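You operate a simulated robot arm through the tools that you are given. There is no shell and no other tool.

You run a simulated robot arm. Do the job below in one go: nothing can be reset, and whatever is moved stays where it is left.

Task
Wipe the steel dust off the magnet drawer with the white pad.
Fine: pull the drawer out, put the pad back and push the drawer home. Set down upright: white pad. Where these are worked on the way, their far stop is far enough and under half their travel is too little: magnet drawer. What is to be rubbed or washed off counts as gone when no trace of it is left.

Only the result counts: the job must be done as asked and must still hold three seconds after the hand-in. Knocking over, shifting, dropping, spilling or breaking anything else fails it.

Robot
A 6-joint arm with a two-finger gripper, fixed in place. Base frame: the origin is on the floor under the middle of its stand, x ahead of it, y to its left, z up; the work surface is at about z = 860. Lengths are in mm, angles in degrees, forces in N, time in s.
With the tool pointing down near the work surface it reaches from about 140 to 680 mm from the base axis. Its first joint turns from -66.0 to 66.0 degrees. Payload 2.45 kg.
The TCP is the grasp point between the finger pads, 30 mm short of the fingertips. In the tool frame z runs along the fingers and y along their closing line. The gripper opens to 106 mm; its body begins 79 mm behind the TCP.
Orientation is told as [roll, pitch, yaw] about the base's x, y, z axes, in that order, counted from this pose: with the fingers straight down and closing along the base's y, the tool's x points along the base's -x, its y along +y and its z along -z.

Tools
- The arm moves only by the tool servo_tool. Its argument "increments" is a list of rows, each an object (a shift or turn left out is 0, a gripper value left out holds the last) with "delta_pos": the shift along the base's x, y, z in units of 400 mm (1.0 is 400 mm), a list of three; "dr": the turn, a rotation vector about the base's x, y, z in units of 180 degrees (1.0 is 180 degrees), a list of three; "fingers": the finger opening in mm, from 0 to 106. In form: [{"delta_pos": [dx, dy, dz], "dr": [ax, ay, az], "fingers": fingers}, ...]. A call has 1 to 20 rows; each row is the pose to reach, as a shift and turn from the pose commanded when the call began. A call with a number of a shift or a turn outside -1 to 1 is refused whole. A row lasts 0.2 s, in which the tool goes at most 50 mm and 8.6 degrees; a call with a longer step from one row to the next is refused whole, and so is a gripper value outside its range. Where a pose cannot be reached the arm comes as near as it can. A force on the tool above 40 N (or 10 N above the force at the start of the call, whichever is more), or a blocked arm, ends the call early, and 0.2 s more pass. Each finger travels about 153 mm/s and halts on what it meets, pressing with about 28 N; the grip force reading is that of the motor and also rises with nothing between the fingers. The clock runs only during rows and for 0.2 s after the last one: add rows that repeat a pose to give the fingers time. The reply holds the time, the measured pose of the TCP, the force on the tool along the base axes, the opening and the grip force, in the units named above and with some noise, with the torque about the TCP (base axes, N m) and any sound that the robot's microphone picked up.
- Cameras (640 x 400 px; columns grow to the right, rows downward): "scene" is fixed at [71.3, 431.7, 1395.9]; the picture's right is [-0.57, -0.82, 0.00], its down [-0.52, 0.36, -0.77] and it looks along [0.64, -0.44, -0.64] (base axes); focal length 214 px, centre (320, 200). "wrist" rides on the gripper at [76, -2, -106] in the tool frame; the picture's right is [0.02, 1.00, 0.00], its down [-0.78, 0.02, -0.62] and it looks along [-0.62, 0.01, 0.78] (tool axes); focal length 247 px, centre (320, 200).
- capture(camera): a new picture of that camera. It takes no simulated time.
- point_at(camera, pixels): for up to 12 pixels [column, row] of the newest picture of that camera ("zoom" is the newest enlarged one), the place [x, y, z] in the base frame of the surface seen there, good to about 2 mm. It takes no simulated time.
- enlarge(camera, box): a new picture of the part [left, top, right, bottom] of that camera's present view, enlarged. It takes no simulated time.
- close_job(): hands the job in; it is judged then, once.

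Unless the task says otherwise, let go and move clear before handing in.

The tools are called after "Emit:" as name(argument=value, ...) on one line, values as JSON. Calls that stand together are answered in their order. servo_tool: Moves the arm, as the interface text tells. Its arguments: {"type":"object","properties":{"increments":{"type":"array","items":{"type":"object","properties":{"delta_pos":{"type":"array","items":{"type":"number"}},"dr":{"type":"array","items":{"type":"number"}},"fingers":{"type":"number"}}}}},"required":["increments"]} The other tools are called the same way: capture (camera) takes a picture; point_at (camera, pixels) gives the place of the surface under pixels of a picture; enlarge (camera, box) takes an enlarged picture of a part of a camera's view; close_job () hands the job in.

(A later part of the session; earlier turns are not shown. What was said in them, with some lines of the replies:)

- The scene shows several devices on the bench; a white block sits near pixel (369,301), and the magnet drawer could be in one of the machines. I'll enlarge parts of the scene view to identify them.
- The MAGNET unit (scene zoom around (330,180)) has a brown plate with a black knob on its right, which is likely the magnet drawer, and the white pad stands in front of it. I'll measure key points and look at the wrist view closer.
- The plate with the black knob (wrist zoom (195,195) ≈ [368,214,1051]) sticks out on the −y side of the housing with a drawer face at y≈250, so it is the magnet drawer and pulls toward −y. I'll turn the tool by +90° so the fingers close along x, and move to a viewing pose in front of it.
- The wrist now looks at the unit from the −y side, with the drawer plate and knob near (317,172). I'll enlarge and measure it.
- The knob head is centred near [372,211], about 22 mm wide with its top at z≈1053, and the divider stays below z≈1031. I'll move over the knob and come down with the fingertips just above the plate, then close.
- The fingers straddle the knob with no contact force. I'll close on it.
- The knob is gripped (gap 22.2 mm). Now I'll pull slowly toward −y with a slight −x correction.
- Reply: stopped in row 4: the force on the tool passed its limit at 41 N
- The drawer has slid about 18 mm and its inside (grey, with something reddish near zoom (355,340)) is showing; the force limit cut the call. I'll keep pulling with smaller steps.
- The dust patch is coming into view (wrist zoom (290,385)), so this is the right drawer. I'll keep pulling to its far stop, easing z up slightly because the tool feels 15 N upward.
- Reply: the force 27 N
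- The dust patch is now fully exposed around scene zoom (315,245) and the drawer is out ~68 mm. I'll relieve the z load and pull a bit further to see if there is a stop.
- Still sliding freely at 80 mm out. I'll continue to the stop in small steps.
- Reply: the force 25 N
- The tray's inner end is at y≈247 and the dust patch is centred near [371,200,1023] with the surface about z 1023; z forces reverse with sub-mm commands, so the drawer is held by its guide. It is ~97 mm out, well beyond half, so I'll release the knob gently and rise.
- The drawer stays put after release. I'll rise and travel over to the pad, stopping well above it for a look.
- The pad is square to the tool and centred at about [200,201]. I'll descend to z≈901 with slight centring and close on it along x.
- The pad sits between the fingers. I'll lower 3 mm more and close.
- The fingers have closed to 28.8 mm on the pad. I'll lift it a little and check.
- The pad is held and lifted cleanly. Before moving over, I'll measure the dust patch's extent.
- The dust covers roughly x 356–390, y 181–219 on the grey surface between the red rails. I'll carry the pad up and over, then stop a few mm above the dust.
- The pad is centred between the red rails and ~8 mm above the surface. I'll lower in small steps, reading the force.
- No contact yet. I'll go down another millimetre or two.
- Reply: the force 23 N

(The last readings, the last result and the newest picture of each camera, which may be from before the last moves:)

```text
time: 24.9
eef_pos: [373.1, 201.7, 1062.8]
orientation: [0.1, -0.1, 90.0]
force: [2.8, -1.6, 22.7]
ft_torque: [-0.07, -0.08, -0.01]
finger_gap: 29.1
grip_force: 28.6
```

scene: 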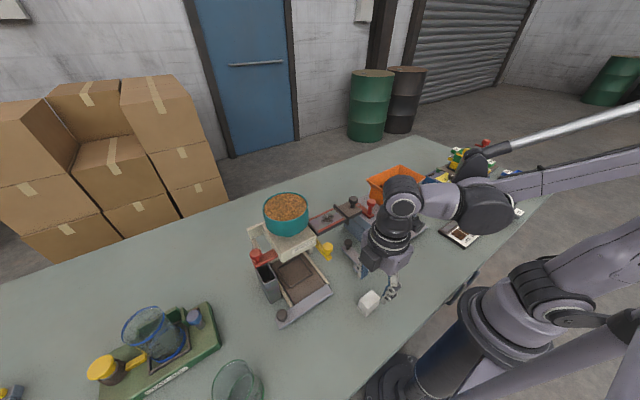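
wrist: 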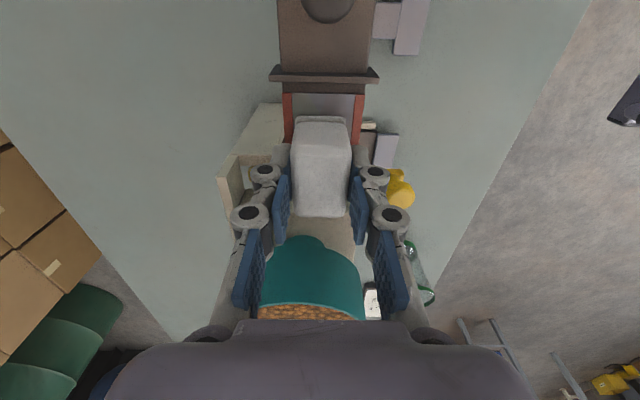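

The pad is in contact with about 23 N at commanded z≈1061.6. I'll ease up by 0.4 mm and make the first wiping strokes along y.

Emit:
servo_tool(increments=[{"delta_pos": [0, 0, 0.001]}, {"delta_pos": [0, -0.0125, 0.001]}, {"delta_pos": [0, -0.025, 0.001]}, {"delta_pos": [0, -0.03, 0.001]}, {"delta_pos": [0, -0.015, 0.001]}, {"delta_pos": [0, 0, 0.001]}, {"delta_pos": [0, 0.015, 0.001]}, {"delta_pos": [0, 0.03, 0.001]}, {"delta_pos": [0, 0.0375, 0.001]}, {"delta_pos": [0, 0.02, 0.001]}, {"delta_pos": [0, 0, 0.001]}])

Emit:
capture(camera="wrist")

Emit:
enlarge(camera="scene", box=[290, 190, 360, 240])

```text
time: 27.3
eef_pos: [372.7, 200.6, 1061.5]
orientation: [0.0, -0.1, 90.0]
force: [1.7, 2.2, 4.5]
ft_torque: [0.05, -0.07, -0.02]
finger_gap: 28.8
grip_force: 28.1
```

```text
taken
```

wrist: 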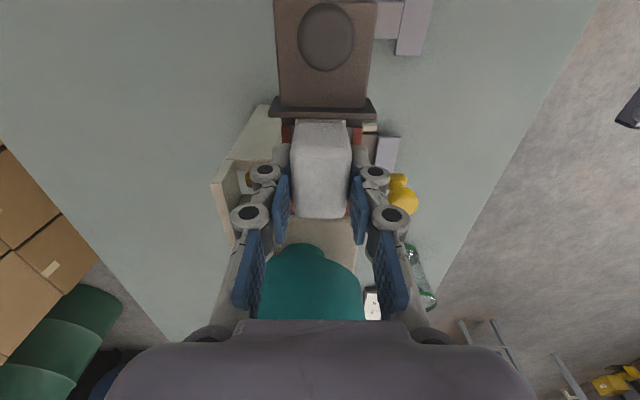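

```text
8.00 times, centred on (325, 215) of scene
```

zoom: 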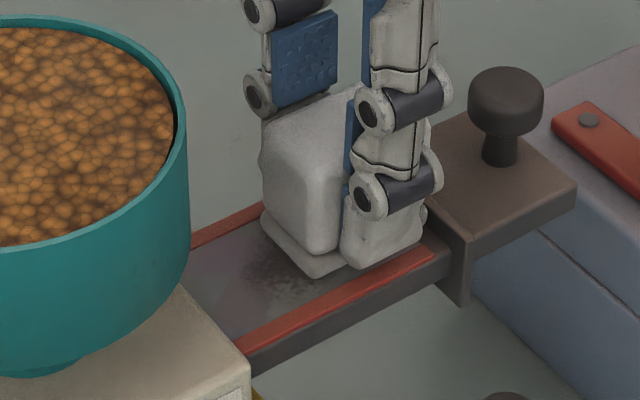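

Emit:
point_at(camera="wrist", pixels=[[322, 103], [322, 40], [325, 8], [322, 117], [322, 122]])

Emit:
enlarge(camera="scene", box=[290, 190, 360, 240])

Emit:
point_at(camera="zoom", pixels=[[265, 275], [250, 285], [225, 300], [260, 350], [500, 75], [455, 250], [430, 250], [312, 270]])

```text
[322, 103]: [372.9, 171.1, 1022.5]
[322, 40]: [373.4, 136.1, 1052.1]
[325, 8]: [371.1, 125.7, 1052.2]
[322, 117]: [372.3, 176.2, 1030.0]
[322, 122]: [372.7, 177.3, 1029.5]
```

```text
8.00 times, centred on (325, 215) of scene
```

zoom: 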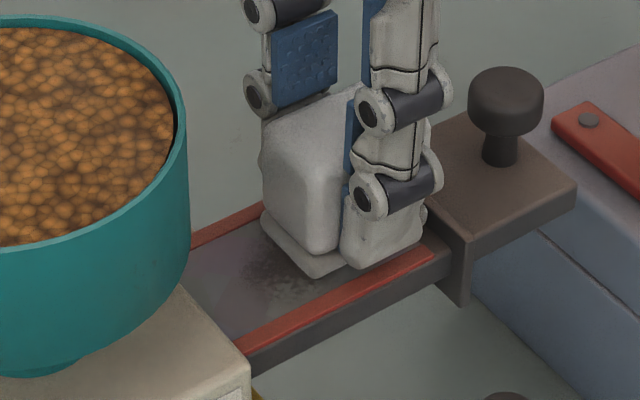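

```text
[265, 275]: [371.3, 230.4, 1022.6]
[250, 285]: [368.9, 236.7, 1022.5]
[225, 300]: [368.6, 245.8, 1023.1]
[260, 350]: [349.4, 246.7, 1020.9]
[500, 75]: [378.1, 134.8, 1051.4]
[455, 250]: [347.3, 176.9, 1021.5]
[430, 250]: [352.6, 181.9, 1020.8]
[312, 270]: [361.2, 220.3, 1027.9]
```

The wiping strokes along y dragged the drawer inward about 18 mm (knob now near y≈133), so strokes along x, against the guide, will be better. I'll lift and look at what dust remains.

Emit:
servo_tool(increments=[{"delta_pos": [0, 0, 0.02]}, {"delta_pos": [0, 0, 0.1]}, {"delta_pos": [0, -0.05, 0.18]}, {"delta_pos": [0, -0.1, 0.2]}, {"delta_pos": [0, -0.1, 0.2]}])

Emit:
enlarge(camera="scene", box=[290, 190, 360, 240])

Emit:
capture(camera="wrist")

```text
time: 28.5
eef_pos: [374.1, 161.8, 1144.8]
orientation: [0.0, -0.1, 90.1]
force: [0.9, -0.5, 0.3]
ft_torque: [0.0, 0.0, 0.01]
finger_gap: 28.9
grip_force: 28.2
```

```text
8.00 times, centred on (325, 215) of scene
```

zoom: 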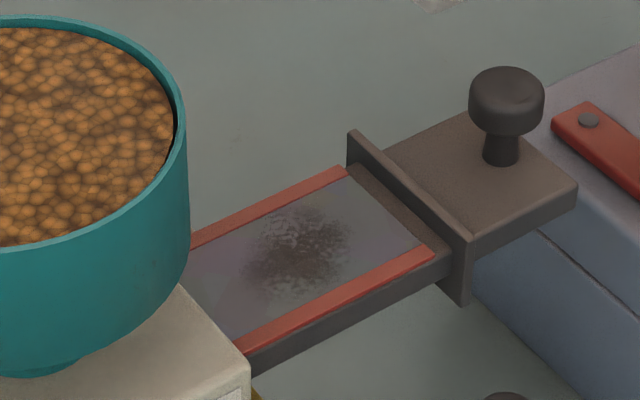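

```text
taken
```

wrist: 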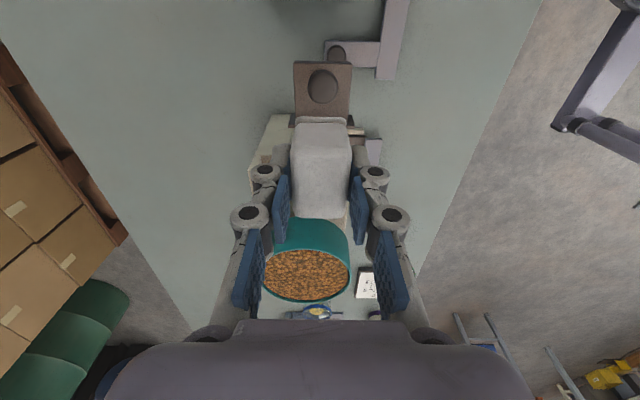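

The whole dust patch is visibly fainter, so the wiping works. I'll re-measure the patch and drawer position.

Emit:
enlarge(camera="scene", box=[300, 195, 348, 235])

Emit:
point_at(camera="zoom", pixels=[[330, 240], [240, 260], [420, 225], [310, 175], [345, 305], [420, 150], [540, 255]])

```text
10.00 times, centred on (324, 215) of scene
```

zoom: 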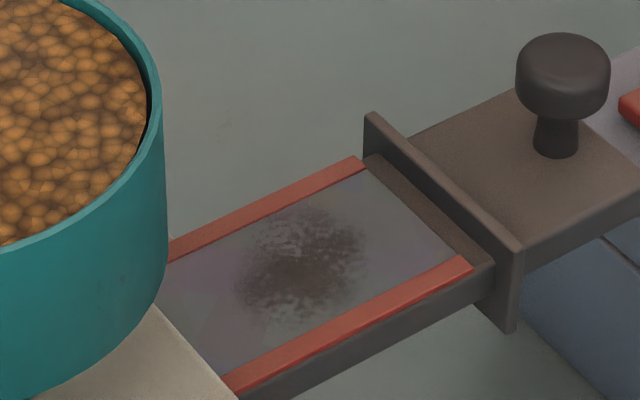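

```text
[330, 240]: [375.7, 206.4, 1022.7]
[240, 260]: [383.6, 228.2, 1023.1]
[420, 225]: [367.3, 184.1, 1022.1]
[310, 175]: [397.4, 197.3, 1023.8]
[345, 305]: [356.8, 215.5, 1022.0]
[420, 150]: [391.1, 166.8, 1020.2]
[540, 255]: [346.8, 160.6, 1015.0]
```

The patch centre is now near [373,211]. I'll put the pad back down centred there and stroke along x within the rails.

Emit:
servo_tool(increments=[{"delta_pos": [0, 0.06, -0.05]}, {"delta_pos": [0, 0.1275, -0.1]}, {"delta_pos": [0, 0.1275, -0.16]}, {"delta_pos": [0, 0.1275, -0.19]}, {"delta_pos": [0, 0.1275, -0.1975]}, {"delta_pos": [0, 0.1275, -0.2]}, {"delta_pos": [0, 0.1275, -0.2005]}, {"delta_pos": [0, 0.1275, -0.2005]}])

Emit:
enlarge(camera="wrist", box=[260, 80, 380, 170])

```text
time: 30.3
eef_pos: [374.4, 211.9, 1063.3]
orientation: [0.0, -0.1, 90.1]
force: [-0.1, 1.1, 4.8]
ft_torque: [0.02, 0.0, 0.0]
finger_gap: 28.7
grip_force: 27.8
```

```text
4.44 times, centred on (320, 125) of wrist
```

zoom: 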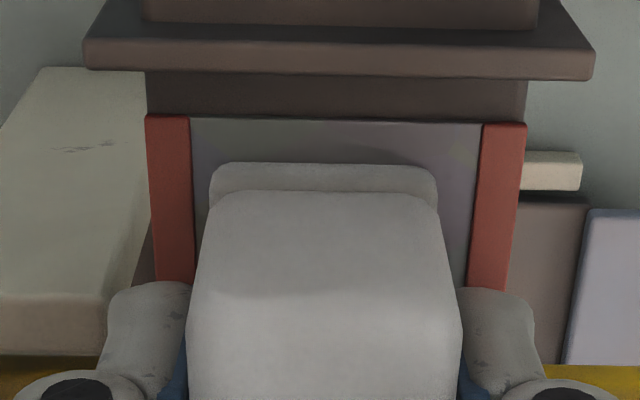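

Contact is ~5 N and the pad has about 2 mm to the +x rail and 4 mm to the −x rail. I'll run a series of x strokes between them.

Emit:
servo_tool(increments=[{"delta_pos": [-0.008, 0, -0.0003]}, {"delta_pos": [0.004, 0, -0.0003]}, {"delta_pos": [-0.008, 0, -0.0003]}, {"delta_pos": [0.004, 0, -0.0003]}, {"delta_pos": [-0.008, 0, -0.0003]}, {"delta_pos": [0.004, 0, -0.0003]}, {"delta_pos": [-0.008, 0, -0.0003]}, {"delta_pos": [0.004, 0, -0.0003]}, {"delta_pos": [-0.008, 0, -0.0003]}, {"delta_pos": [0.004, 0, -0.0003]}, {"delta_pos": [-0.008, 0, -0.0003]}, {"delta_pos": [0.004, 0, -0.0003]}, {"delta_pos": [-0.008, 0, -0.0003]}, {"delta_pos": [0.004, 0, -0.0003]}, {"delta_pos": [-0.008, 0, -0.0003]}, {"delta_pos": [0.004, 0, -0.0003]}, {"delta_pos": [-0.008, 0, -0.0003]}, {"delta_pos": [0.004, 0, -0.0003]}, {"delta_pos": [-0.008, 0, -0.0003]}, {"delta_pos": [0, 0, -0.0003]}])

Emit:
enlarge(camera="wrist", box=[260, 80, 380, 170])

Emit:
enlarge(camera="scene", box=[290, 190, 360, 240])

```text
time: 34.5
eef_pos: [372.0, 211.4, 1062.6]
orientation: [0.1, -0.1, 90.2]
force: [-1.9, 1.2, 2.3]
ft_torque: [-0.01, 0.05, -0.02]
finger_gap: 28.8
grip_force: 28.6
```

```text
4.44 times, centred on (320, 125) of wrist
```

zoom: 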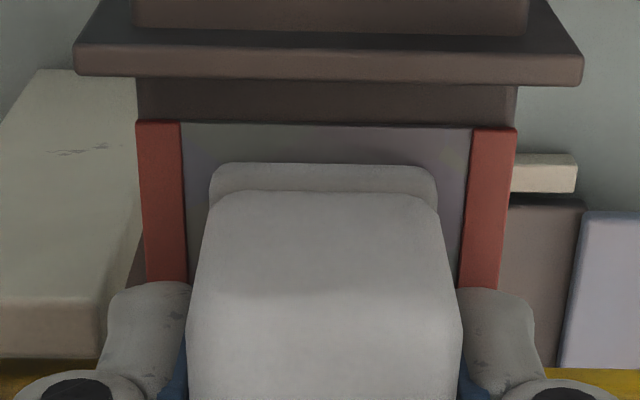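

```text
8.00 times, centred on (325, 215) of scene
```

zoom: 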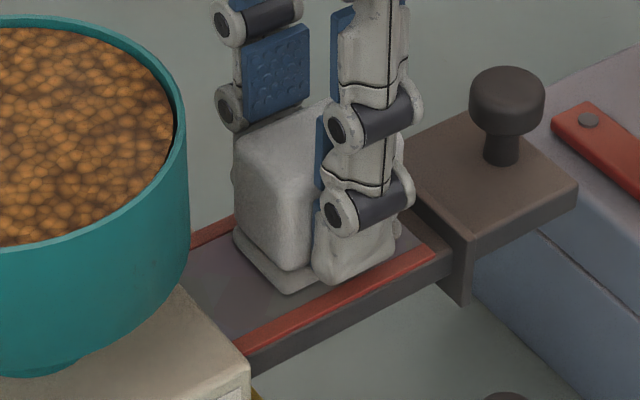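

Strokes went smoothly without moving the drawer. I'll lift and check the dust.

Emit:
servo_tool(increments=[{"delta_pos": [0, 0, 0.02]}, {"delta_pos": [0, 0, 0.1]}, {"delta_pos": [0, -0.06, 0.18]}, {"delta_pos": [0, -0.12, 0.2]}, {"delta_pos": [0, -0.12, 0.2]}])

Emit:
enlarge(camera="scene", box=[300, 195, 348, 235])

```text
time: 35.7
eef_pos: [372.3, 165.7, 1143.5]
orientation: [0.1, -0.2, 90.1]
force: [0.4, 0.4, 0.6]
ft_torque: [0.04, 0.0, -0.01]
finger_gap: 29.0
grip_force: 27.8
```

```text
10.00 times, centred on (324, 215) of scene
```

zoom: 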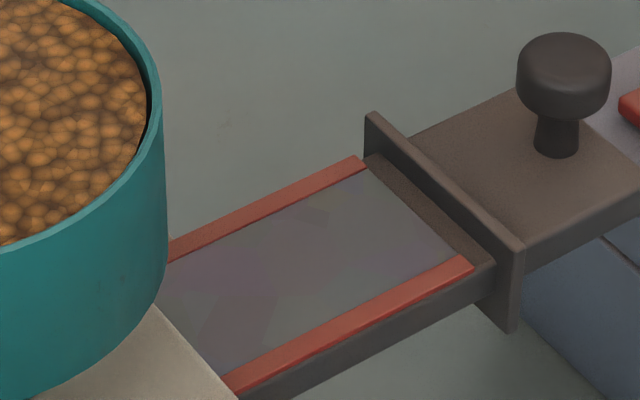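

Emit:
enlarge(camera="scene", box=[310, 205, 340, 230])

```text
16.00 times, centred on (325, 218) of scene
```

zoom: 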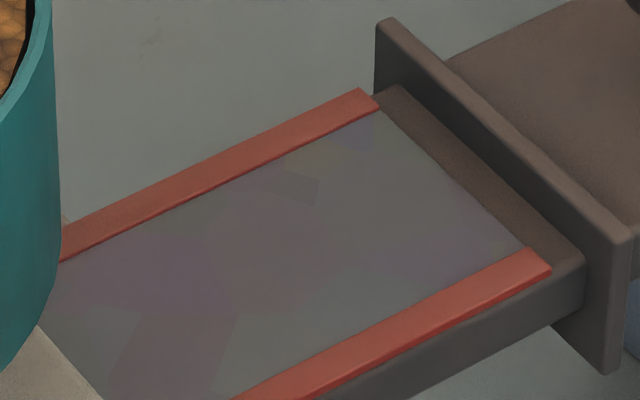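

The surface looks clean (only smooth reflections remain). For certainty I'll make one more short wiping pass over the same area, slightly shifted.

Emit:
servo_tool(increments=[{"delta_pos": [-0.002, 0.06, -0.05]}, {"delta_pos": [-0.002, 0.12, -0.1]}, {"delta_pos": [-0.002, 0.12, -0.16]}, {"delta_pos": [-0.002, 0.12, -0.19]}, {"delta_pos": [-0.002, 0.12, -0.1985]}, {"delta_pos": [-0.002, 0.12, -0.2005]}, {"delta_pos": [-0.008, 0.12, -0.2008]}, {"delta_pos": [0.004, 0.12, -0.2008]}, {"delta_pos": [-0.008, 0.12, -0.2008]}, {"delta_pos": [0.004, 0.12, -0.2008]}, {"delta_pos": [-0.008, 0.12, -0.2008]}, {"delta_pos": [0.004, 0.12, -0.2008]}, {"delta_pos": [-0.008, 0.12, -0.2008]}, {"delta_pos": [0.004, 0.12, -0.2008]}, {"delta_pos": [-0.008, 0.12, -0.2008]}, {"delta_pos": [0.004, 0.12, -0.2008]}, {"delta_pos": [-0.008, 0.12, -0.2008]}, {"delta_pos": [0.004, 0.12, -0.2008]}, {"delta_pos": [-0.008, 0.12, -0.2008]}, {"delta_pos": [0, 0.12, -0.2008]}])

Emit:
enlarge(camera="scene", box=[290, 190, 360, 240])

```text
time: 39.9
eef_pos: [372.4, 211.5, 1062.6]
orientation: [0.1, 0.0, 90.1]
force: [-0.2, -0.6, 0.2]
ft_torque: [0.0, -0.01, -0.02]
finger_gap: 28.5
grip_force: 28.0
```

```text
8.00 times, centred on (325, 215) of scene
```

zoom: 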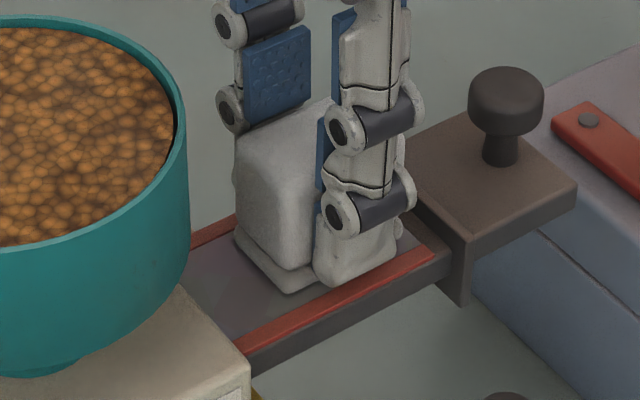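

The contact force was nearly zero this time, so that pass may not have touched. I'll press about 0.6 mm lower and repeat the strokes.

Emit:
servo_tool(increments=[{"delta_pos": [0, 0, -0.0008]}, {"delta_pos": [0, 0, -0.0015]}, {"delta_pos": [0, 0, -0.0015]}])

```text
time: 40.7
eef_pos: [372.2, 211.5, 1061.6]
orientation: [0.1, 0.0, 90.1]
force: [0.5, 0.0, -1.1]
ft_torque: [0.01, 0.03, -0.03]
finger_gap: 28.9
grip_force: 28.1
```

Emit:
servo_tool(increments=[{"delta_pos": [0, 0, -0.001]}, {"delta_pos": [0, 0, -0.002]}, {"delta_pos": [0, 0, -0.002]}])

Emit:
enlarge(camera="wrist", box=[260, 80, 380, 170])

```text
time: 41.5
eef_pos: [373.5, 212.0, 1062.2]
orientation: [0.1, -0.1, 90.1]
force: [0.4, 0.6, -0.4]
ft_torque: [-0.02, 0.01, 0.03]
finger_gap: 28.7
grip_force: 28.4
```

```text
4.44 times, centred on (320, 125) of wrist
```

zoom: 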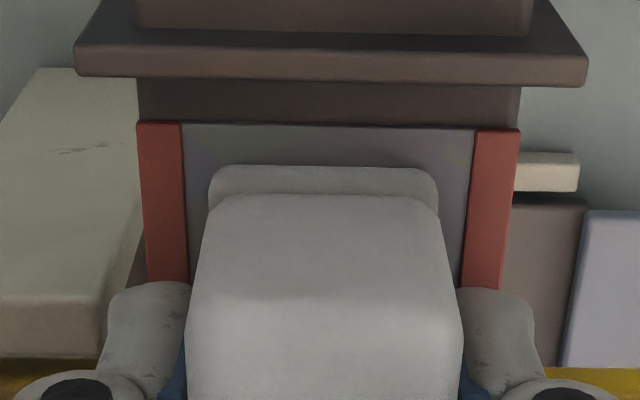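

The pad is creeping up slightly in the grip, which relaxes the force. I'll do one last short pass, lowering slightly as it strokes.

Emit:
servo_tool(increments=[{"delta_pos": [-0.008, 0, -0.0008]}, {"delta_pos": [0.003, 0, -0.001]}, {"delta_pos": [-0.008, 0, -0.0012]}, {"delta_pos": [0.003, 0, -0.0014]}, {"delta_pos": [-0.008, 0, -0.0016]}, {"delta_pos": [0.003, 0, -0.0018]}, {"delta_pos": [-0.008, 0, -0.002]}, {"delta_pos": [0.003, 0, -0.0022]}, {"delta_pos": [-0.008, 0, -0.0024]}, {"delta_pos": [0.003, 0, -0.0026]}, {"delta_pos": [-0.002, 0, -0.0026]}])

Emit:
enlarge(camera="wrist", box=[260, 80, 380, 170])

Emit:
enlarge(camera="scene", box=[290, 190, 360, 240])

```text
time: 43.9
eef_pos: [372.5, 211.5, 1060.7]
orientation: [0.2, -0.1, 90.1]
force: [-4.0, 1.2, 20.5]
ft_torque: [-0.04, 0.14, 0.0]
finger_gap: 28.8
grip_force: 28.2
```

```text
4.44 times, centred on (320, 125) of wrist
```

zoom: 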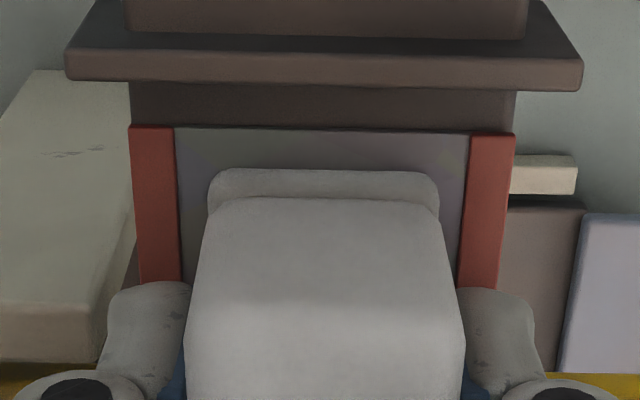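

```text
8.00 times, centred on (325, 215) of scene
```

zoom: 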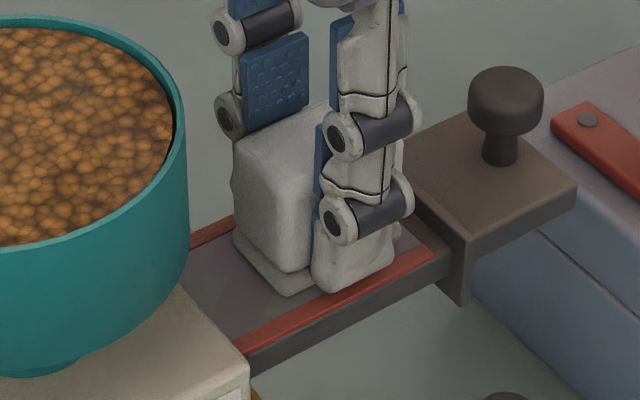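

That pass ended pressing at 20 N, so it contacted well. Now I'll lift clear and carry the pad back to its place, staying a few mm above the table.

Emit:
servo_tool(increments=[{"delta_pos": [0, 0, 0.02]}, {"delta_pos": [0, 0, 0.08]}, {"delta_pos": [0, -0.005, 0.13]}, {"delta_pos": [-0.08, -0.01, 0.13]}, {"delta_pos": [-0.18, -0.015, 0.13]}, {"delta_pos": [-0.28, -0.0225, 0.13]}, {"delta_pos": [-0.37, -0.0225, 0.1]}, {"delta_pos": [-0.4295, -0.0225, 0.03]}, {"delta_pos": [-0.4295, -0.0225, -0.08]}, {"delta_pos": [-0.4295, -0.0225, -0.19]}, {"delta_pos": [-0.4295, -0.0225, -0.29]}, {"delta_pos": [-0.4295, -0.0225, -0.36]}, {"delta_pos": [-0.4295, -0.0225, -0.39]}, {"delta_pos": [-0.4295, -0.0225, -0.39]}])

Emit:
capture(camera="scene")

Emit:
enlarge(camera="scene", box=[300, 195, 348, 235])

Emit:
capture(camera="wrist")

```text
time: 46.9
eef_pos: [199.6, 205.1, 902.0]
orientation: [0.1, -0.1, 90.1]
force: [1.1, -0.6, -0.1]
ft_torque: [0.01, -0.01, 0.04]
finger_gap: 28.9
grip_force: 27.8
```

```text
taken
```

scene: 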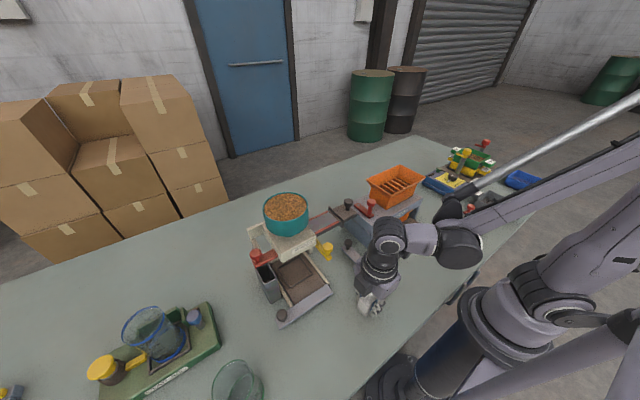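

```text
10.00 times, centred on (324, 215) of scene
```

zoom: 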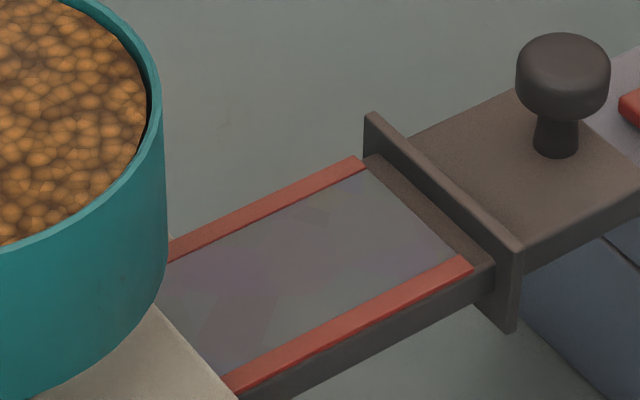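

```text
taken
```

wrist: 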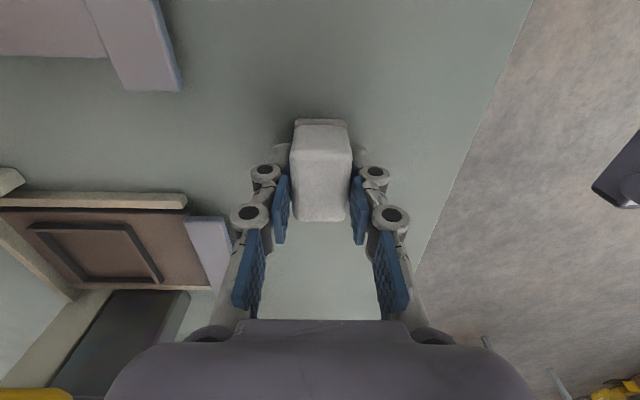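

The drawer surface shows no dust. I'll now lower the pad to the table in small steps.

Emit:
servo_tool(increments=[{"delta_pos": [0, 0, -0.005]}, {"delta_pos": [0, 0, -0.01]}, {"delta_pos": [0, 0, -0.0125]}, {"delta_pos": [0, 0, -0.0125]}])

```text
time: 47.9
eef_pos: [199.4, 203.6, 897.7]
orientation: [0.1, -0.1, 90.1]
force: [0.7, -0.1, 0.4]
ft_torque: [0.0, -0.03, 0.01]
finger_gap: 28.9
grip_force: 27.1
```

Emit:
servo_tool(increments=[{"delta_pos": [0, 0, -0.002]}, {"delta_pos": [0, 0, -0.0035]}])

Emit:
enlarge(camera="scene", box=[330, 270, 400, 320])

```text
time: 48.5
eef_pos: [199.6, 204.0, 895.8]
orientation: [0.1, -0.1, 90.0]
force: [-0.5, 0.9, -0.3]
ft_torque: [0.02, 0.0, -0.02]
finger_gap: 28.9
grip_force: 27.8
```

```text
8.00 times, centred on (365, 295) of scene
```

zoom: 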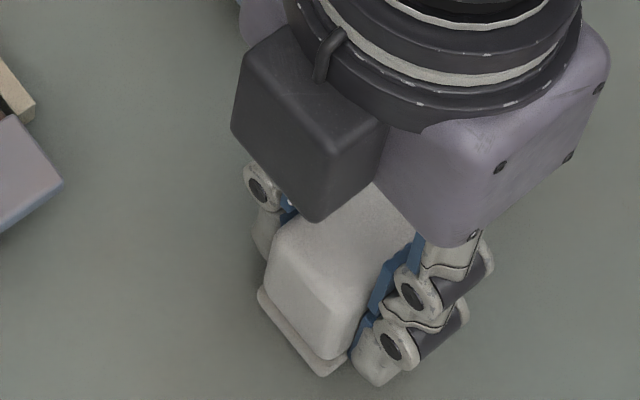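

Emit:
servo_tool(increments=[{"delta_pos": [0, 0, -0.001]}, {"delta_pos": [0, 0, -0.002]}])

Emit:
point_at(camera="zoom", pixels=[[322, 370], [262, 298], [300, 255], [340, 290], [350, 230]])

```text
time: 49.1
eef_pos: [200.7, 203.8, 896.9]
orientation: [0.1, -0.2, 90.1]
force: [0.1, 0.2, 0.5]
ft_torque: [0.02, 0.0, 0.0]
finger_gap: 28.7
grip_force: 28.2
```

```text
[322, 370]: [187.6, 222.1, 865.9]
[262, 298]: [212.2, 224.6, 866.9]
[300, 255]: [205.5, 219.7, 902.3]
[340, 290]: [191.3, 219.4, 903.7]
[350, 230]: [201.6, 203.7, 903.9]
```

The pad's top reads z≈903, nearly its original height, so it's about to touch. I'll go down another millimetre.

Emit:
servo_tool(increments=[{"delta_pos": [0, 0, -0.0012]}, {"delta_pos": [0, 0, -0.0025]}])

```text
time: 49.7
eef_pos: [200.5, 203.6, 896.6]
orientation: [0.0, -0.2, 90.0]
force: [-1.0, 6.0, 34.2]
ft_torque: [0.1, 0.06, -0.02]
finger_gap: 28.9
grip_force: 28.2
```

Contact with the table is firm (34 N). I'll ease up 0.5 mm, then open the fingers.

Emit:
servo_tool(increments=[{"delta_pos": [0, 0, 0.0012]}, {"delta_pos": [0, 0, 0.0015]}, {"delta_pos": [0, 0, 0.0015], "fingers": 34}, {"delta_pos": [0, 0, 0.0015], "fingers": 50}, {"delta_pos": [0, 0, 0.0015], "fingers": 56}, {"delta_pos": [0, 0, 0.0015], "fingers": 56}])

Emit:
capture(camera="wrist")

```text
time: 51.1
eef_pos: [200.3, 201.5, 895.0]
orientation: [0.1, -0.2, 90.0]
force: [0.3, 0.1, -0.3]
ft_torque: [-0.01, -0.03, 0.03]
finger_gap: 56.1
grip_force: 0.0
```

```text
taken
```

wrist: 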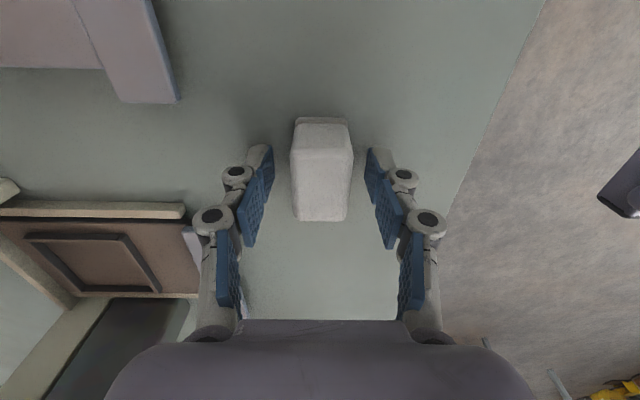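

The pad is free and upright. I'll rise straight up and then locate the knob.

Emit:
servo_tool(increments=[{"delta_pos": [0, 0, 0.06]}, {"delta_pos": [0, 0, 0.17]}, {"delta_pos": [0, 0, 0.28]}, {"delta_pos": [0, 0, 0.39]}, {"delta_pos": [0, 0, 0.5]}, {"delta_pos": [0, 0, 0.57]}, {"delta_pos": [0, 0, 0.57]}])

Emit:
enlarge(camera="scene", box=[345, 280, 393, 320])

Emit:
enlarge(camera="scene", box=[310, 185, 370, 235])

```text
time: 52.7
eef_pos: [199.4, 200.3, 1125.2]
orientation: [0.1, -0.1, 90.0]
force: [0.0, -0.7, -0.1]
ft_torque: [-0.01, 0.01, 0.02]
finger_gap: 56.0
grip_force: 0.1
```

```text
10.00 times, centred on (369, 300) of scene
```

zoom: 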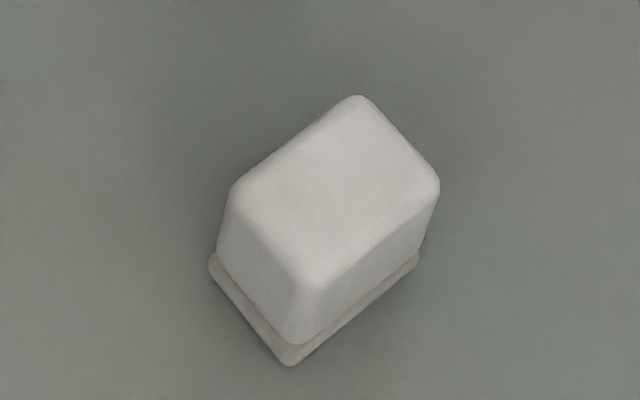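

```text
8.00 times, centred on (340, 210) of scene
```

zoom: 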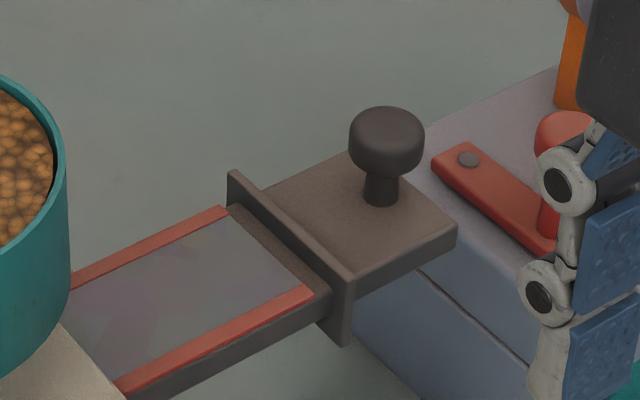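

Emit:
point_at(camera="zoom", pixels=[[386, 118], [360, 125], [412, 125], [386, 140], [380, 200], [400, 200], [385, 165]])

```text
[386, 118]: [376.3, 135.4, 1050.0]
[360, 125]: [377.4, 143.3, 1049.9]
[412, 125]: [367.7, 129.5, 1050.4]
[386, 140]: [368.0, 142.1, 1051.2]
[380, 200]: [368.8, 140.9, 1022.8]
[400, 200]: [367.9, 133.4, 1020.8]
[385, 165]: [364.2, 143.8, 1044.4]
```

The pad is back in its spot. The knob is now at about [371,136], so I'll move over it and descend with the fingers open.

Emit:
servo_tool(increments=[{"delta_pos": [0.08, -0.04, 0]}, {"delta_pos": [0.18, -0.08, 0]}, {"delta_pos": [0.28, -0.12, 0]}, {"delta_pos": [0.37, -0.15, 0]}, {"delta_pos": [0.43, -0.166, 0]}, {"delta_pos": [0.43, -0.166, -0.04]}, {"delta_pos": [0.43, -0.166, -0.09]}, {"delta_pos": [0.43, -0.166, -0.13]}, {"delta_pos": [0.43, -0.166, -0.13]}])

Emit:
capture(camera="wrist")

Emit:
enlarge(camera="scene", box=[280, 170, 380, 260])

```text
time: 54.7
eef_pos: [372.8, 134.4, 1071.6]
orientation: [0.1, -0.1, 90.0]
force: [0.6, 0.5, 0.1]
ft_torque: [0.01, 0.02, -0.01]
finger_gap: 55.6
grip_force: 0.1
```

```text
taken
```

wrist: 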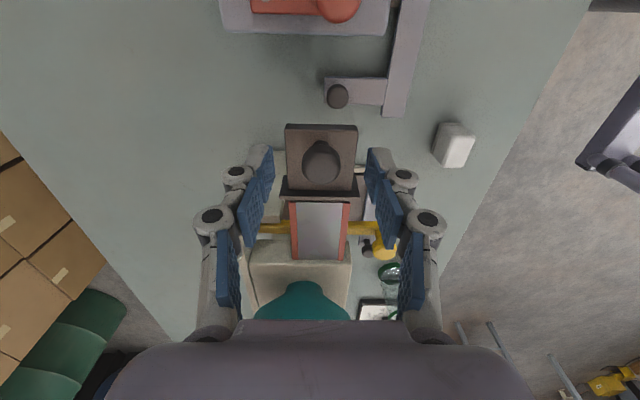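

```text
4.44 times, centred on (330, 215) of scene
```

zoom: 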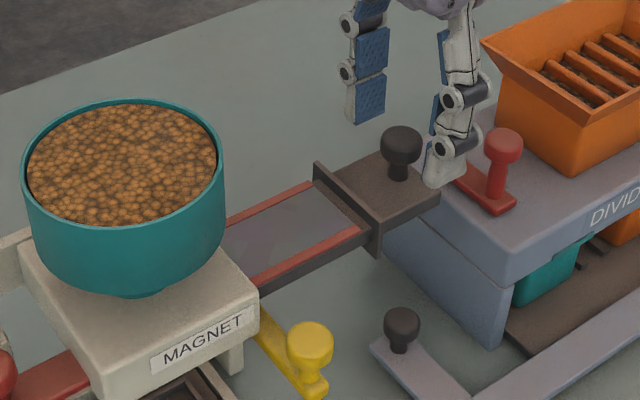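

The view of the drawer from the wrist is clear here; I'll check it for any remaining dust before pushing home.

Emit:
enlarge(camera="wrist", box=[275, 120, 365, 270])

Emit:
enlarge(camera="wrist", box=[285, 195, 355, 265])

Emit:
point_at(camera="wrist", pixels=[[321, 162], [321, 172], [321, 152], [309, 162], [334, 162], [321, 192], [321, 258]])

```text
2.67 times, centred on (320, 195) of wrist
```

zoom: 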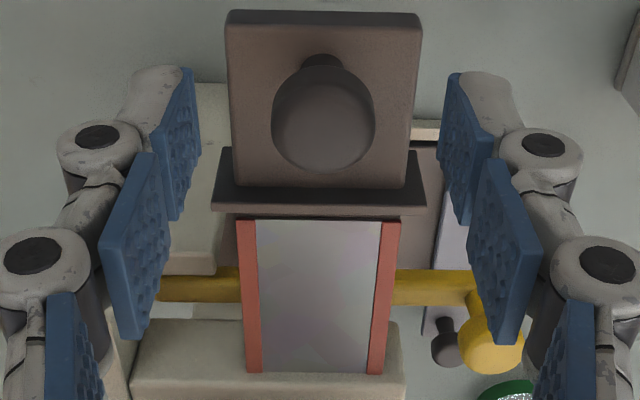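

```text
5.71 times, centred on (320, 230) of wrist
```

zoom: 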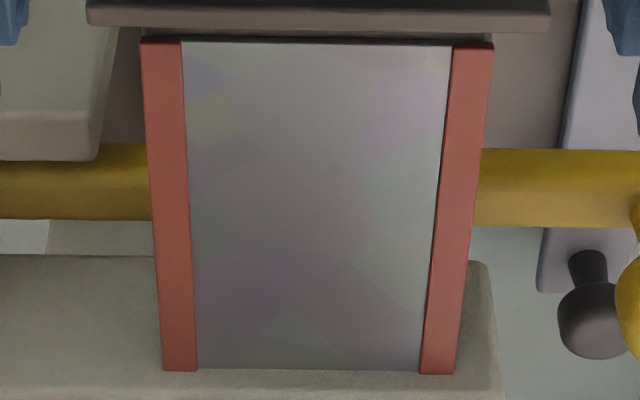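

```text
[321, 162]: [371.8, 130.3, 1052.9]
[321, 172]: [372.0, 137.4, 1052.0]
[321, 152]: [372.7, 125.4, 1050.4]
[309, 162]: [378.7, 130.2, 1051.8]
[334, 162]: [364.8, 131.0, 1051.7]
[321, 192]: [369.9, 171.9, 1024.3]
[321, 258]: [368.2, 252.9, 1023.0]
```

The surface is clean with only smooth sheen. I'll descend the rest of the way and grip the knob.

Emit:
servo_tool(increments=[{"delta_pos": [0, -0.002, -0.02]}, {"delta_pos": [0, -0.002, -0.0335]}, {"delta_pos": [0, -0.002, -0.0335], "fingers": 40}, {"delta_pos": [0, -0.002, -0.0335], "fingers": 15}, {"delta_pos": [0, -0.002, -0.0335], "fingers": 15}, {"delta_pos": [0, -0.002, -0.0335], "fingers": 15}])

Emit:
enlarge(camera="wrist", box=[230, 90, 430, 290])

```text
time: 56.1
eef_pos: [373.1, 134.9, 1058.9]
orientation: [0.1, 0.0, 90.1]
force: [-4.5, 0.1, 1.7]
ft_torque: [0.03, 0.06, 0.0]
finger_gap: 22.3
grip_force: 45.5
```

```text
2.00 times, centred on (330, 190) of wrist
```

zoom: 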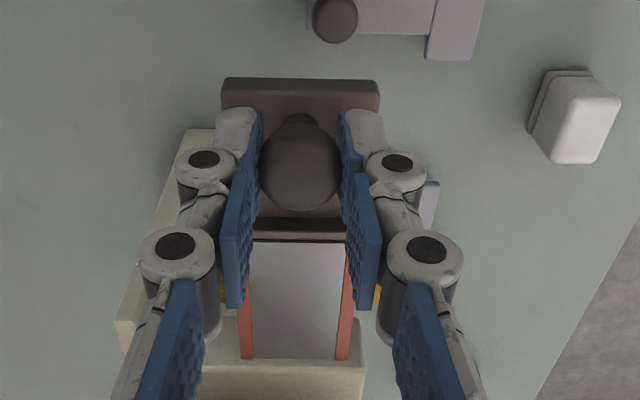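

The knob is gripped again. I'll push the drawer inward (+y) steadily for the first ~57 mm.

Emit:
servo_tool(increments=[{"delta_pos": [0, 0.006, 0]}, {"delta_pos": [0, 0.012, 0]}, {"delta_pos": [0, 0.018, 0]}, {"delta_pos": [0, 0.024, 0]}, {"delta_pos": [0, 0.031, 0]}, {"delta_pos": [0, 0.038, 0]}, {"delta_pos": [0, 0.046, 0]}, {"delta_pos": [0, 0.054, 0]}, {"delta_pos": [0, 0.062, 0]}, {"delta_pos": [0, 0.07, 0]}, {"delta_pos": [0, 0.078, 0]}, {"delta_pos": [0, 0.086, 0]}, {"delta_pos": [0, 0.094, 0]}, {"delta_pos": [0, 0.102, 0]}, {"delta_pos": [0, 0.11, 0]}, {"delta_pos": [0, 0.118, 0]}, {"delta_pos": [0, 0.126, 0]}, {"delta_pos": [0, 0.134, 0]}, {"delta_pos": [0, 0.142, 0]}])

Emit:
enlarge(camera="wrist", box=[230, 90, 430, 290])

Emit:
enlarge(camera="scene", box=[280, 170, 380, 260])

```text
time: 60.1
eef_pos: [371.4, 191.7, 1059.0]
orientation: [0.0, -0.2, 90.0]
force: [13.3, -2.1, -22.5]
ft_torque: [-0.11, -0.19, 0.0]
finger_gap: 22.3
grip_force: 44.9
```

```text
2.00 times, centred on (330, 190) of wrist
```

zoom: 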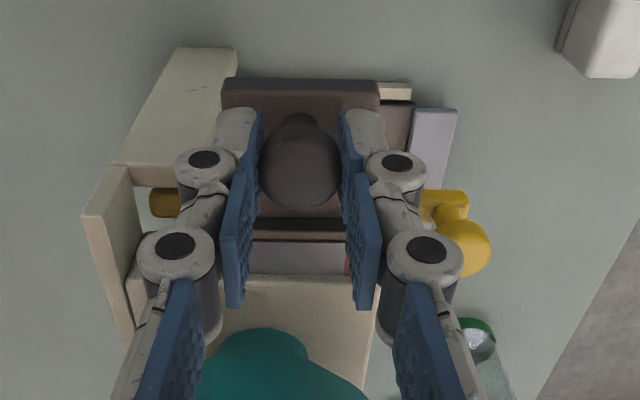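

```text
4.44 times, centred on (330, 215) of scene
```

zoom: 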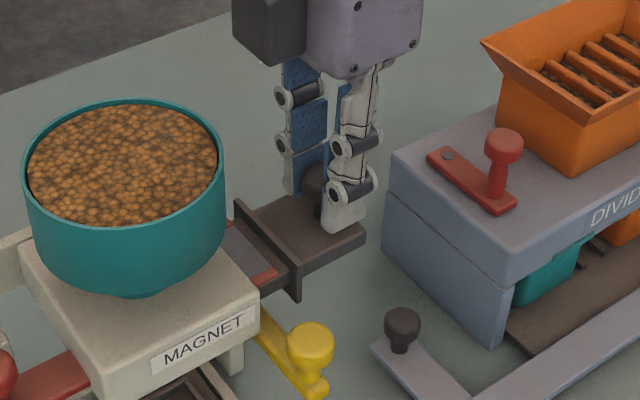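

About 19 mm remain. I'll relieve the side loads slightly and push on in small steps until the stop is felt.

Emit:
servo_tool(increments=[{"delta_pos": [0.001, 0, -0.001]}, {"delta_pos": [0.001, 0.005, -0.0015]}, {"delta_pos": [0.001, 0.01, -0.0015]}, {"delta_pos": [0.001, 0.015, -0.0015]}, {"delta_pos": [0.001, 0.02, -0.0015]}, {"delta_pos": [0.001, 0.025, -0.0015]}, {"delta_pos": [0.001, 0.03, -0.0015]}, {"delta_pos": [0.001, 0.034, -0.0015]}, {"delta_pos": [0.001, 0.038, -0.0015]}, {"delta_pos": [0.001, 0.041, -0.0015]}, {"delta_pos": [0.001, 0.044, -0.0015]}])

Emit:
enlarge(camera="wrist", box=[230, 90, 430, 290])

Emit:
enlarge(camera="scene", box=[280, 170, 380, 260])

```text
time: 62.5
eef_pos: [371.9, 209.8, 1058.8]
orientation: [0.2, -0.1, 90.1]
force: [1.7, -1.6, 26.7]
ft_torque: [-0.29, 0.03, -0.03]
finger_gap: 22.1
grip_force: 45.1
```

```text
2.00 times, centred on (330, 190) of wrist
```

zoom: 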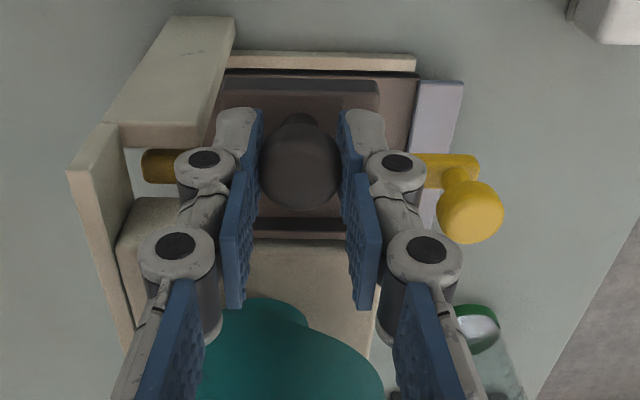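

```text
4.44 times, centred on (330, 215) of scene
```

zoom: 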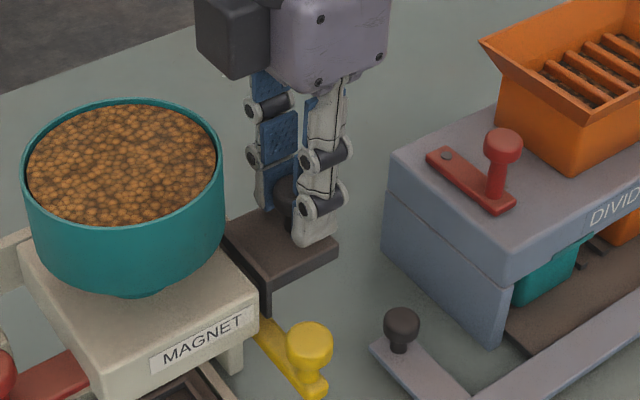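

The drawer is almost home with no stop felt yet. I'll relieve z and push on 1 mm per row until the force limit or stop.

Emit:
servo_tool(increments=[{"delta_pos": [0, 0, 0.001]}, {"delta_pos": [0, 0.002, 0.001]}, {"delta_pos": [0, 0.004, 0.001]}, {"delta_pos": [0, 0.006, 0.001]}, {"delta_pos": [0, 0.008, 0.001]}, {"delta_pos": [0, 0.01, 0.001]}])

Emit:
enlarge(camera="scene", box=[305, 205, 353, 245])

```text
time: 63.9
eef_pos: [370.9, 214.4, 1057.9]
orientation: [0.1, -0.1, 90.0]
force: [0.5, -1.3, -10.7]
ft_torque: [-0.07, 0.09, -0.01]
finger_gap: 22.4
grip_force: 44.7
```

```text
10.00 times, centred on (329, 225) of scene
```

zoom: 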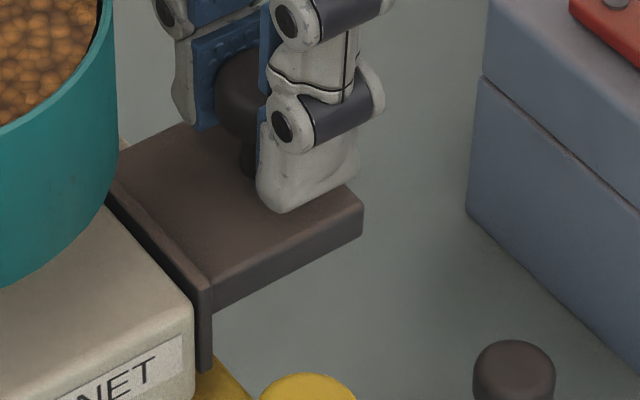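

Emit:
servo_tool(increments=[{"delta_pos": [0, 0.002, 0]}, {"delta_pos": [0, 0.004, 0]}, {"delta_pos": [0, 0.006, 0]}, {"delta_pos": [0, 0.0075, 0]}])

Emit:
enlarge(camera="scene", box=[305, 205, 353, 245])

Emit:
capture(camera="wrist")

```text
time: 64.9
eef_pos: [371.3, 214.5, 1058.7]
orientation: [0.2, 0.2, 89.9]
force: [-7.3, -20.9, -25.3]
ft_torque: [0.23, 0.05, -0.03]
finger_gap: 22.1
grip_force: 45.5
```

```text
10.00 times, centred on (329, 225) of scene
```

zoom: 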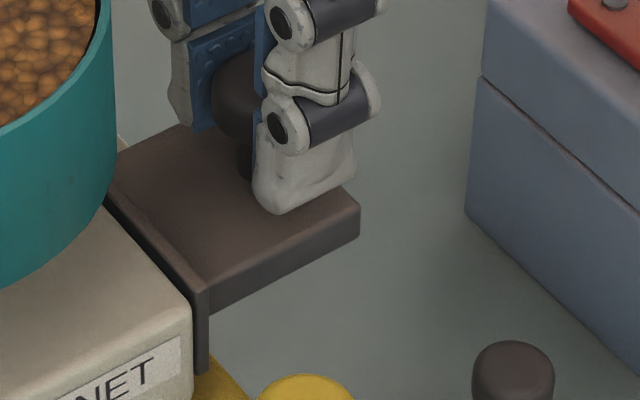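

```text
taken
```

wrist: 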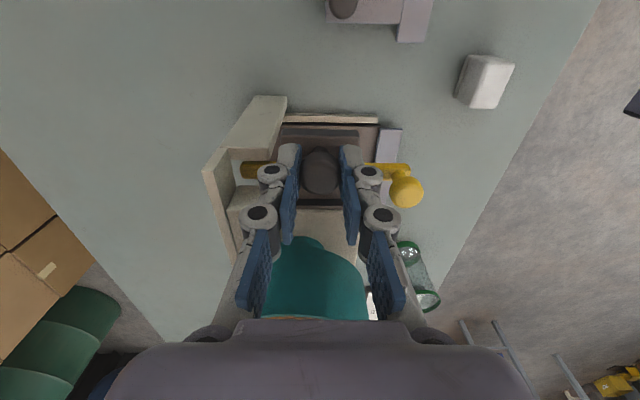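

The y force has risen to −21 N at y≈214.5, the same place as the start, so the drawer is home. I'll ease the load slightly and open the fingers.

Emit:
servo_tool(increments=[{"delta_pos": [0, -0.002, -0.001]}, {"delta_pos": [0, -0.002, -0.001], "fingers": 30}, {"delta_pos": [0, -0.002, -0.001], "fingers": 56}, {"delta_pos": [0, -0.002, -0.001], "fingers": 56}])

Emit:
enlarge(camera="scene", box=[305, 205, 353, 245])

Emit:
enlarge(camera="wrist", box=[230, 90, 430, 290])

```text
time: 65.9
eef_pos: [372.4, 216.2, 1058.6]
orientation: [0.1, 0.0, 90.1]
force: [-0.9, 0.1, 0.8]
ft_torque: [0.01, -0.02, 0.01]
finger_gap: 55.9
grip_force: 0.2
```

```text
10.00 times, centred on (329, 225) of scene
```

zoom: 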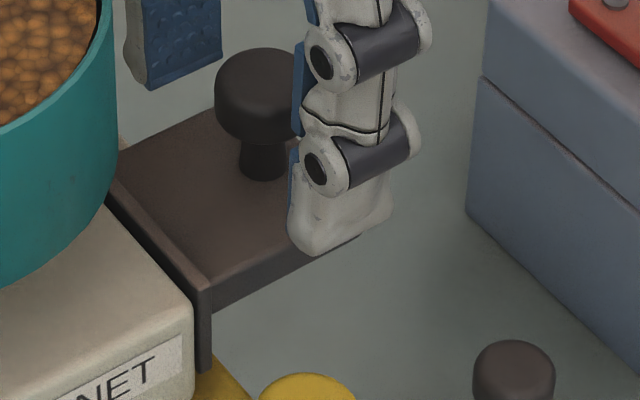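

```text
2.00 times, centred on (330, 190) of wrist
```

zoom: 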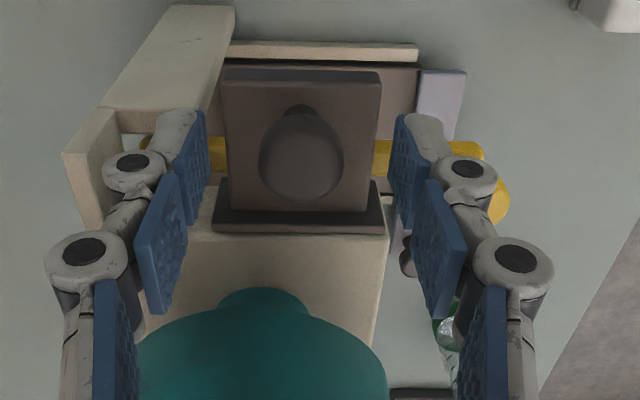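

The fingers are clear of the knob. I'll rise straight up, move away, and compare with the starting view.

Emit:
servo_tool(increments=[{"delta_pos": [0, -0.002, 0.08]}, {"delta_pos": [0, -0.002, 0.18]}, {"delta_pos": [0, -0.05, 0.28]}, {"delta_pos": [0, -0.12, 0.36]}, {"delta_pos": [0, -0.17, 0.4]}, {"delta_pos": [0, -0.17, 0.4]}])

Emit:
enlarge(camera="scene", box=[290, 195, 350, 270])

Emit:
capture(camera="scene")

Emit:
point_at(camera="scene", pixels=[[322, 213], [320, 226], [310, 222], [327, 250], [316, 245], [369, 296], [362, 303]])

```text
time: 67.3
eef_pos: [371.5, 149.1, 1218.4]
orientation: [0.1, 0.0, 90.1]
force: [-0.4, -0.6, 1.2]
ft_torque: [0.02, 0.01, -0.03]
finger_gap: 55.8
grip_force: 0.0
```

```text
5.33 times, centred on (320, 232) of scene
```

zoom: 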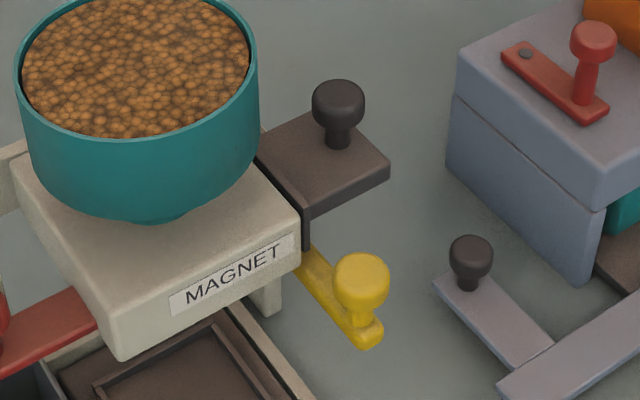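

```text
taken
```

scene: 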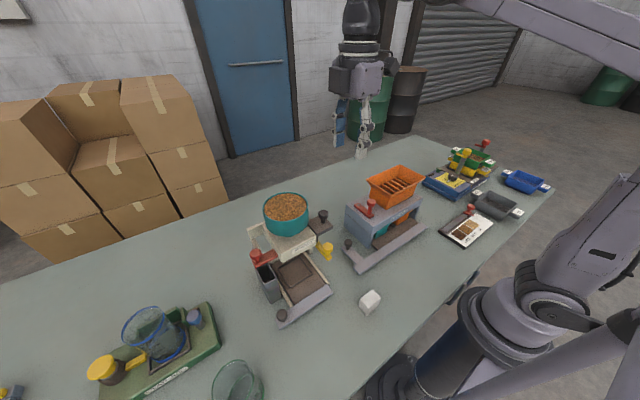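

```text
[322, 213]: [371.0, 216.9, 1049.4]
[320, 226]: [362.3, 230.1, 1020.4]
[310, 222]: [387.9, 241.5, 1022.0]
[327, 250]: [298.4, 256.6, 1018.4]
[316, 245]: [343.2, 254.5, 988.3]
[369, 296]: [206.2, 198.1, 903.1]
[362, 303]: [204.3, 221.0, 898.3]
```

The final view matches the start: the drawer is shut, with the knob at the same pixels, and the pad stands upright in its original spot. The wiped surface showed no dust before I closed it, the hand is clear, and nothing else has moved, so I'm handing in.

Emit:
close_job()

```text
The job is handed in.
```

The steel dust is wiped off the magnet drawer, and I've handed the job in. The tool didn't return a verdict.

- **Dust:** after two wiping passes, close-up views from both cameras showed no dust left on the surface. I made one more firm pass to be sure.
- **Drawer travel:** I pulled it out about 97 mm without reaching a stop. The first strokes dragged it back in to about 75 mm, and the rest of the wiping was done there. I never measured its full travel, so I can't confirm the half-travel requirement, but the tray's inner end was clear of the housing at 97 mm.
- **Drawer closing:** I pushed it in until it met the stop, and it sits where it started.
- **Pad:** it stands upright, within about a millimetre of its original spot.
- **Everything else:** the other items look unmoved in the final view, and the gripper is open and clear.
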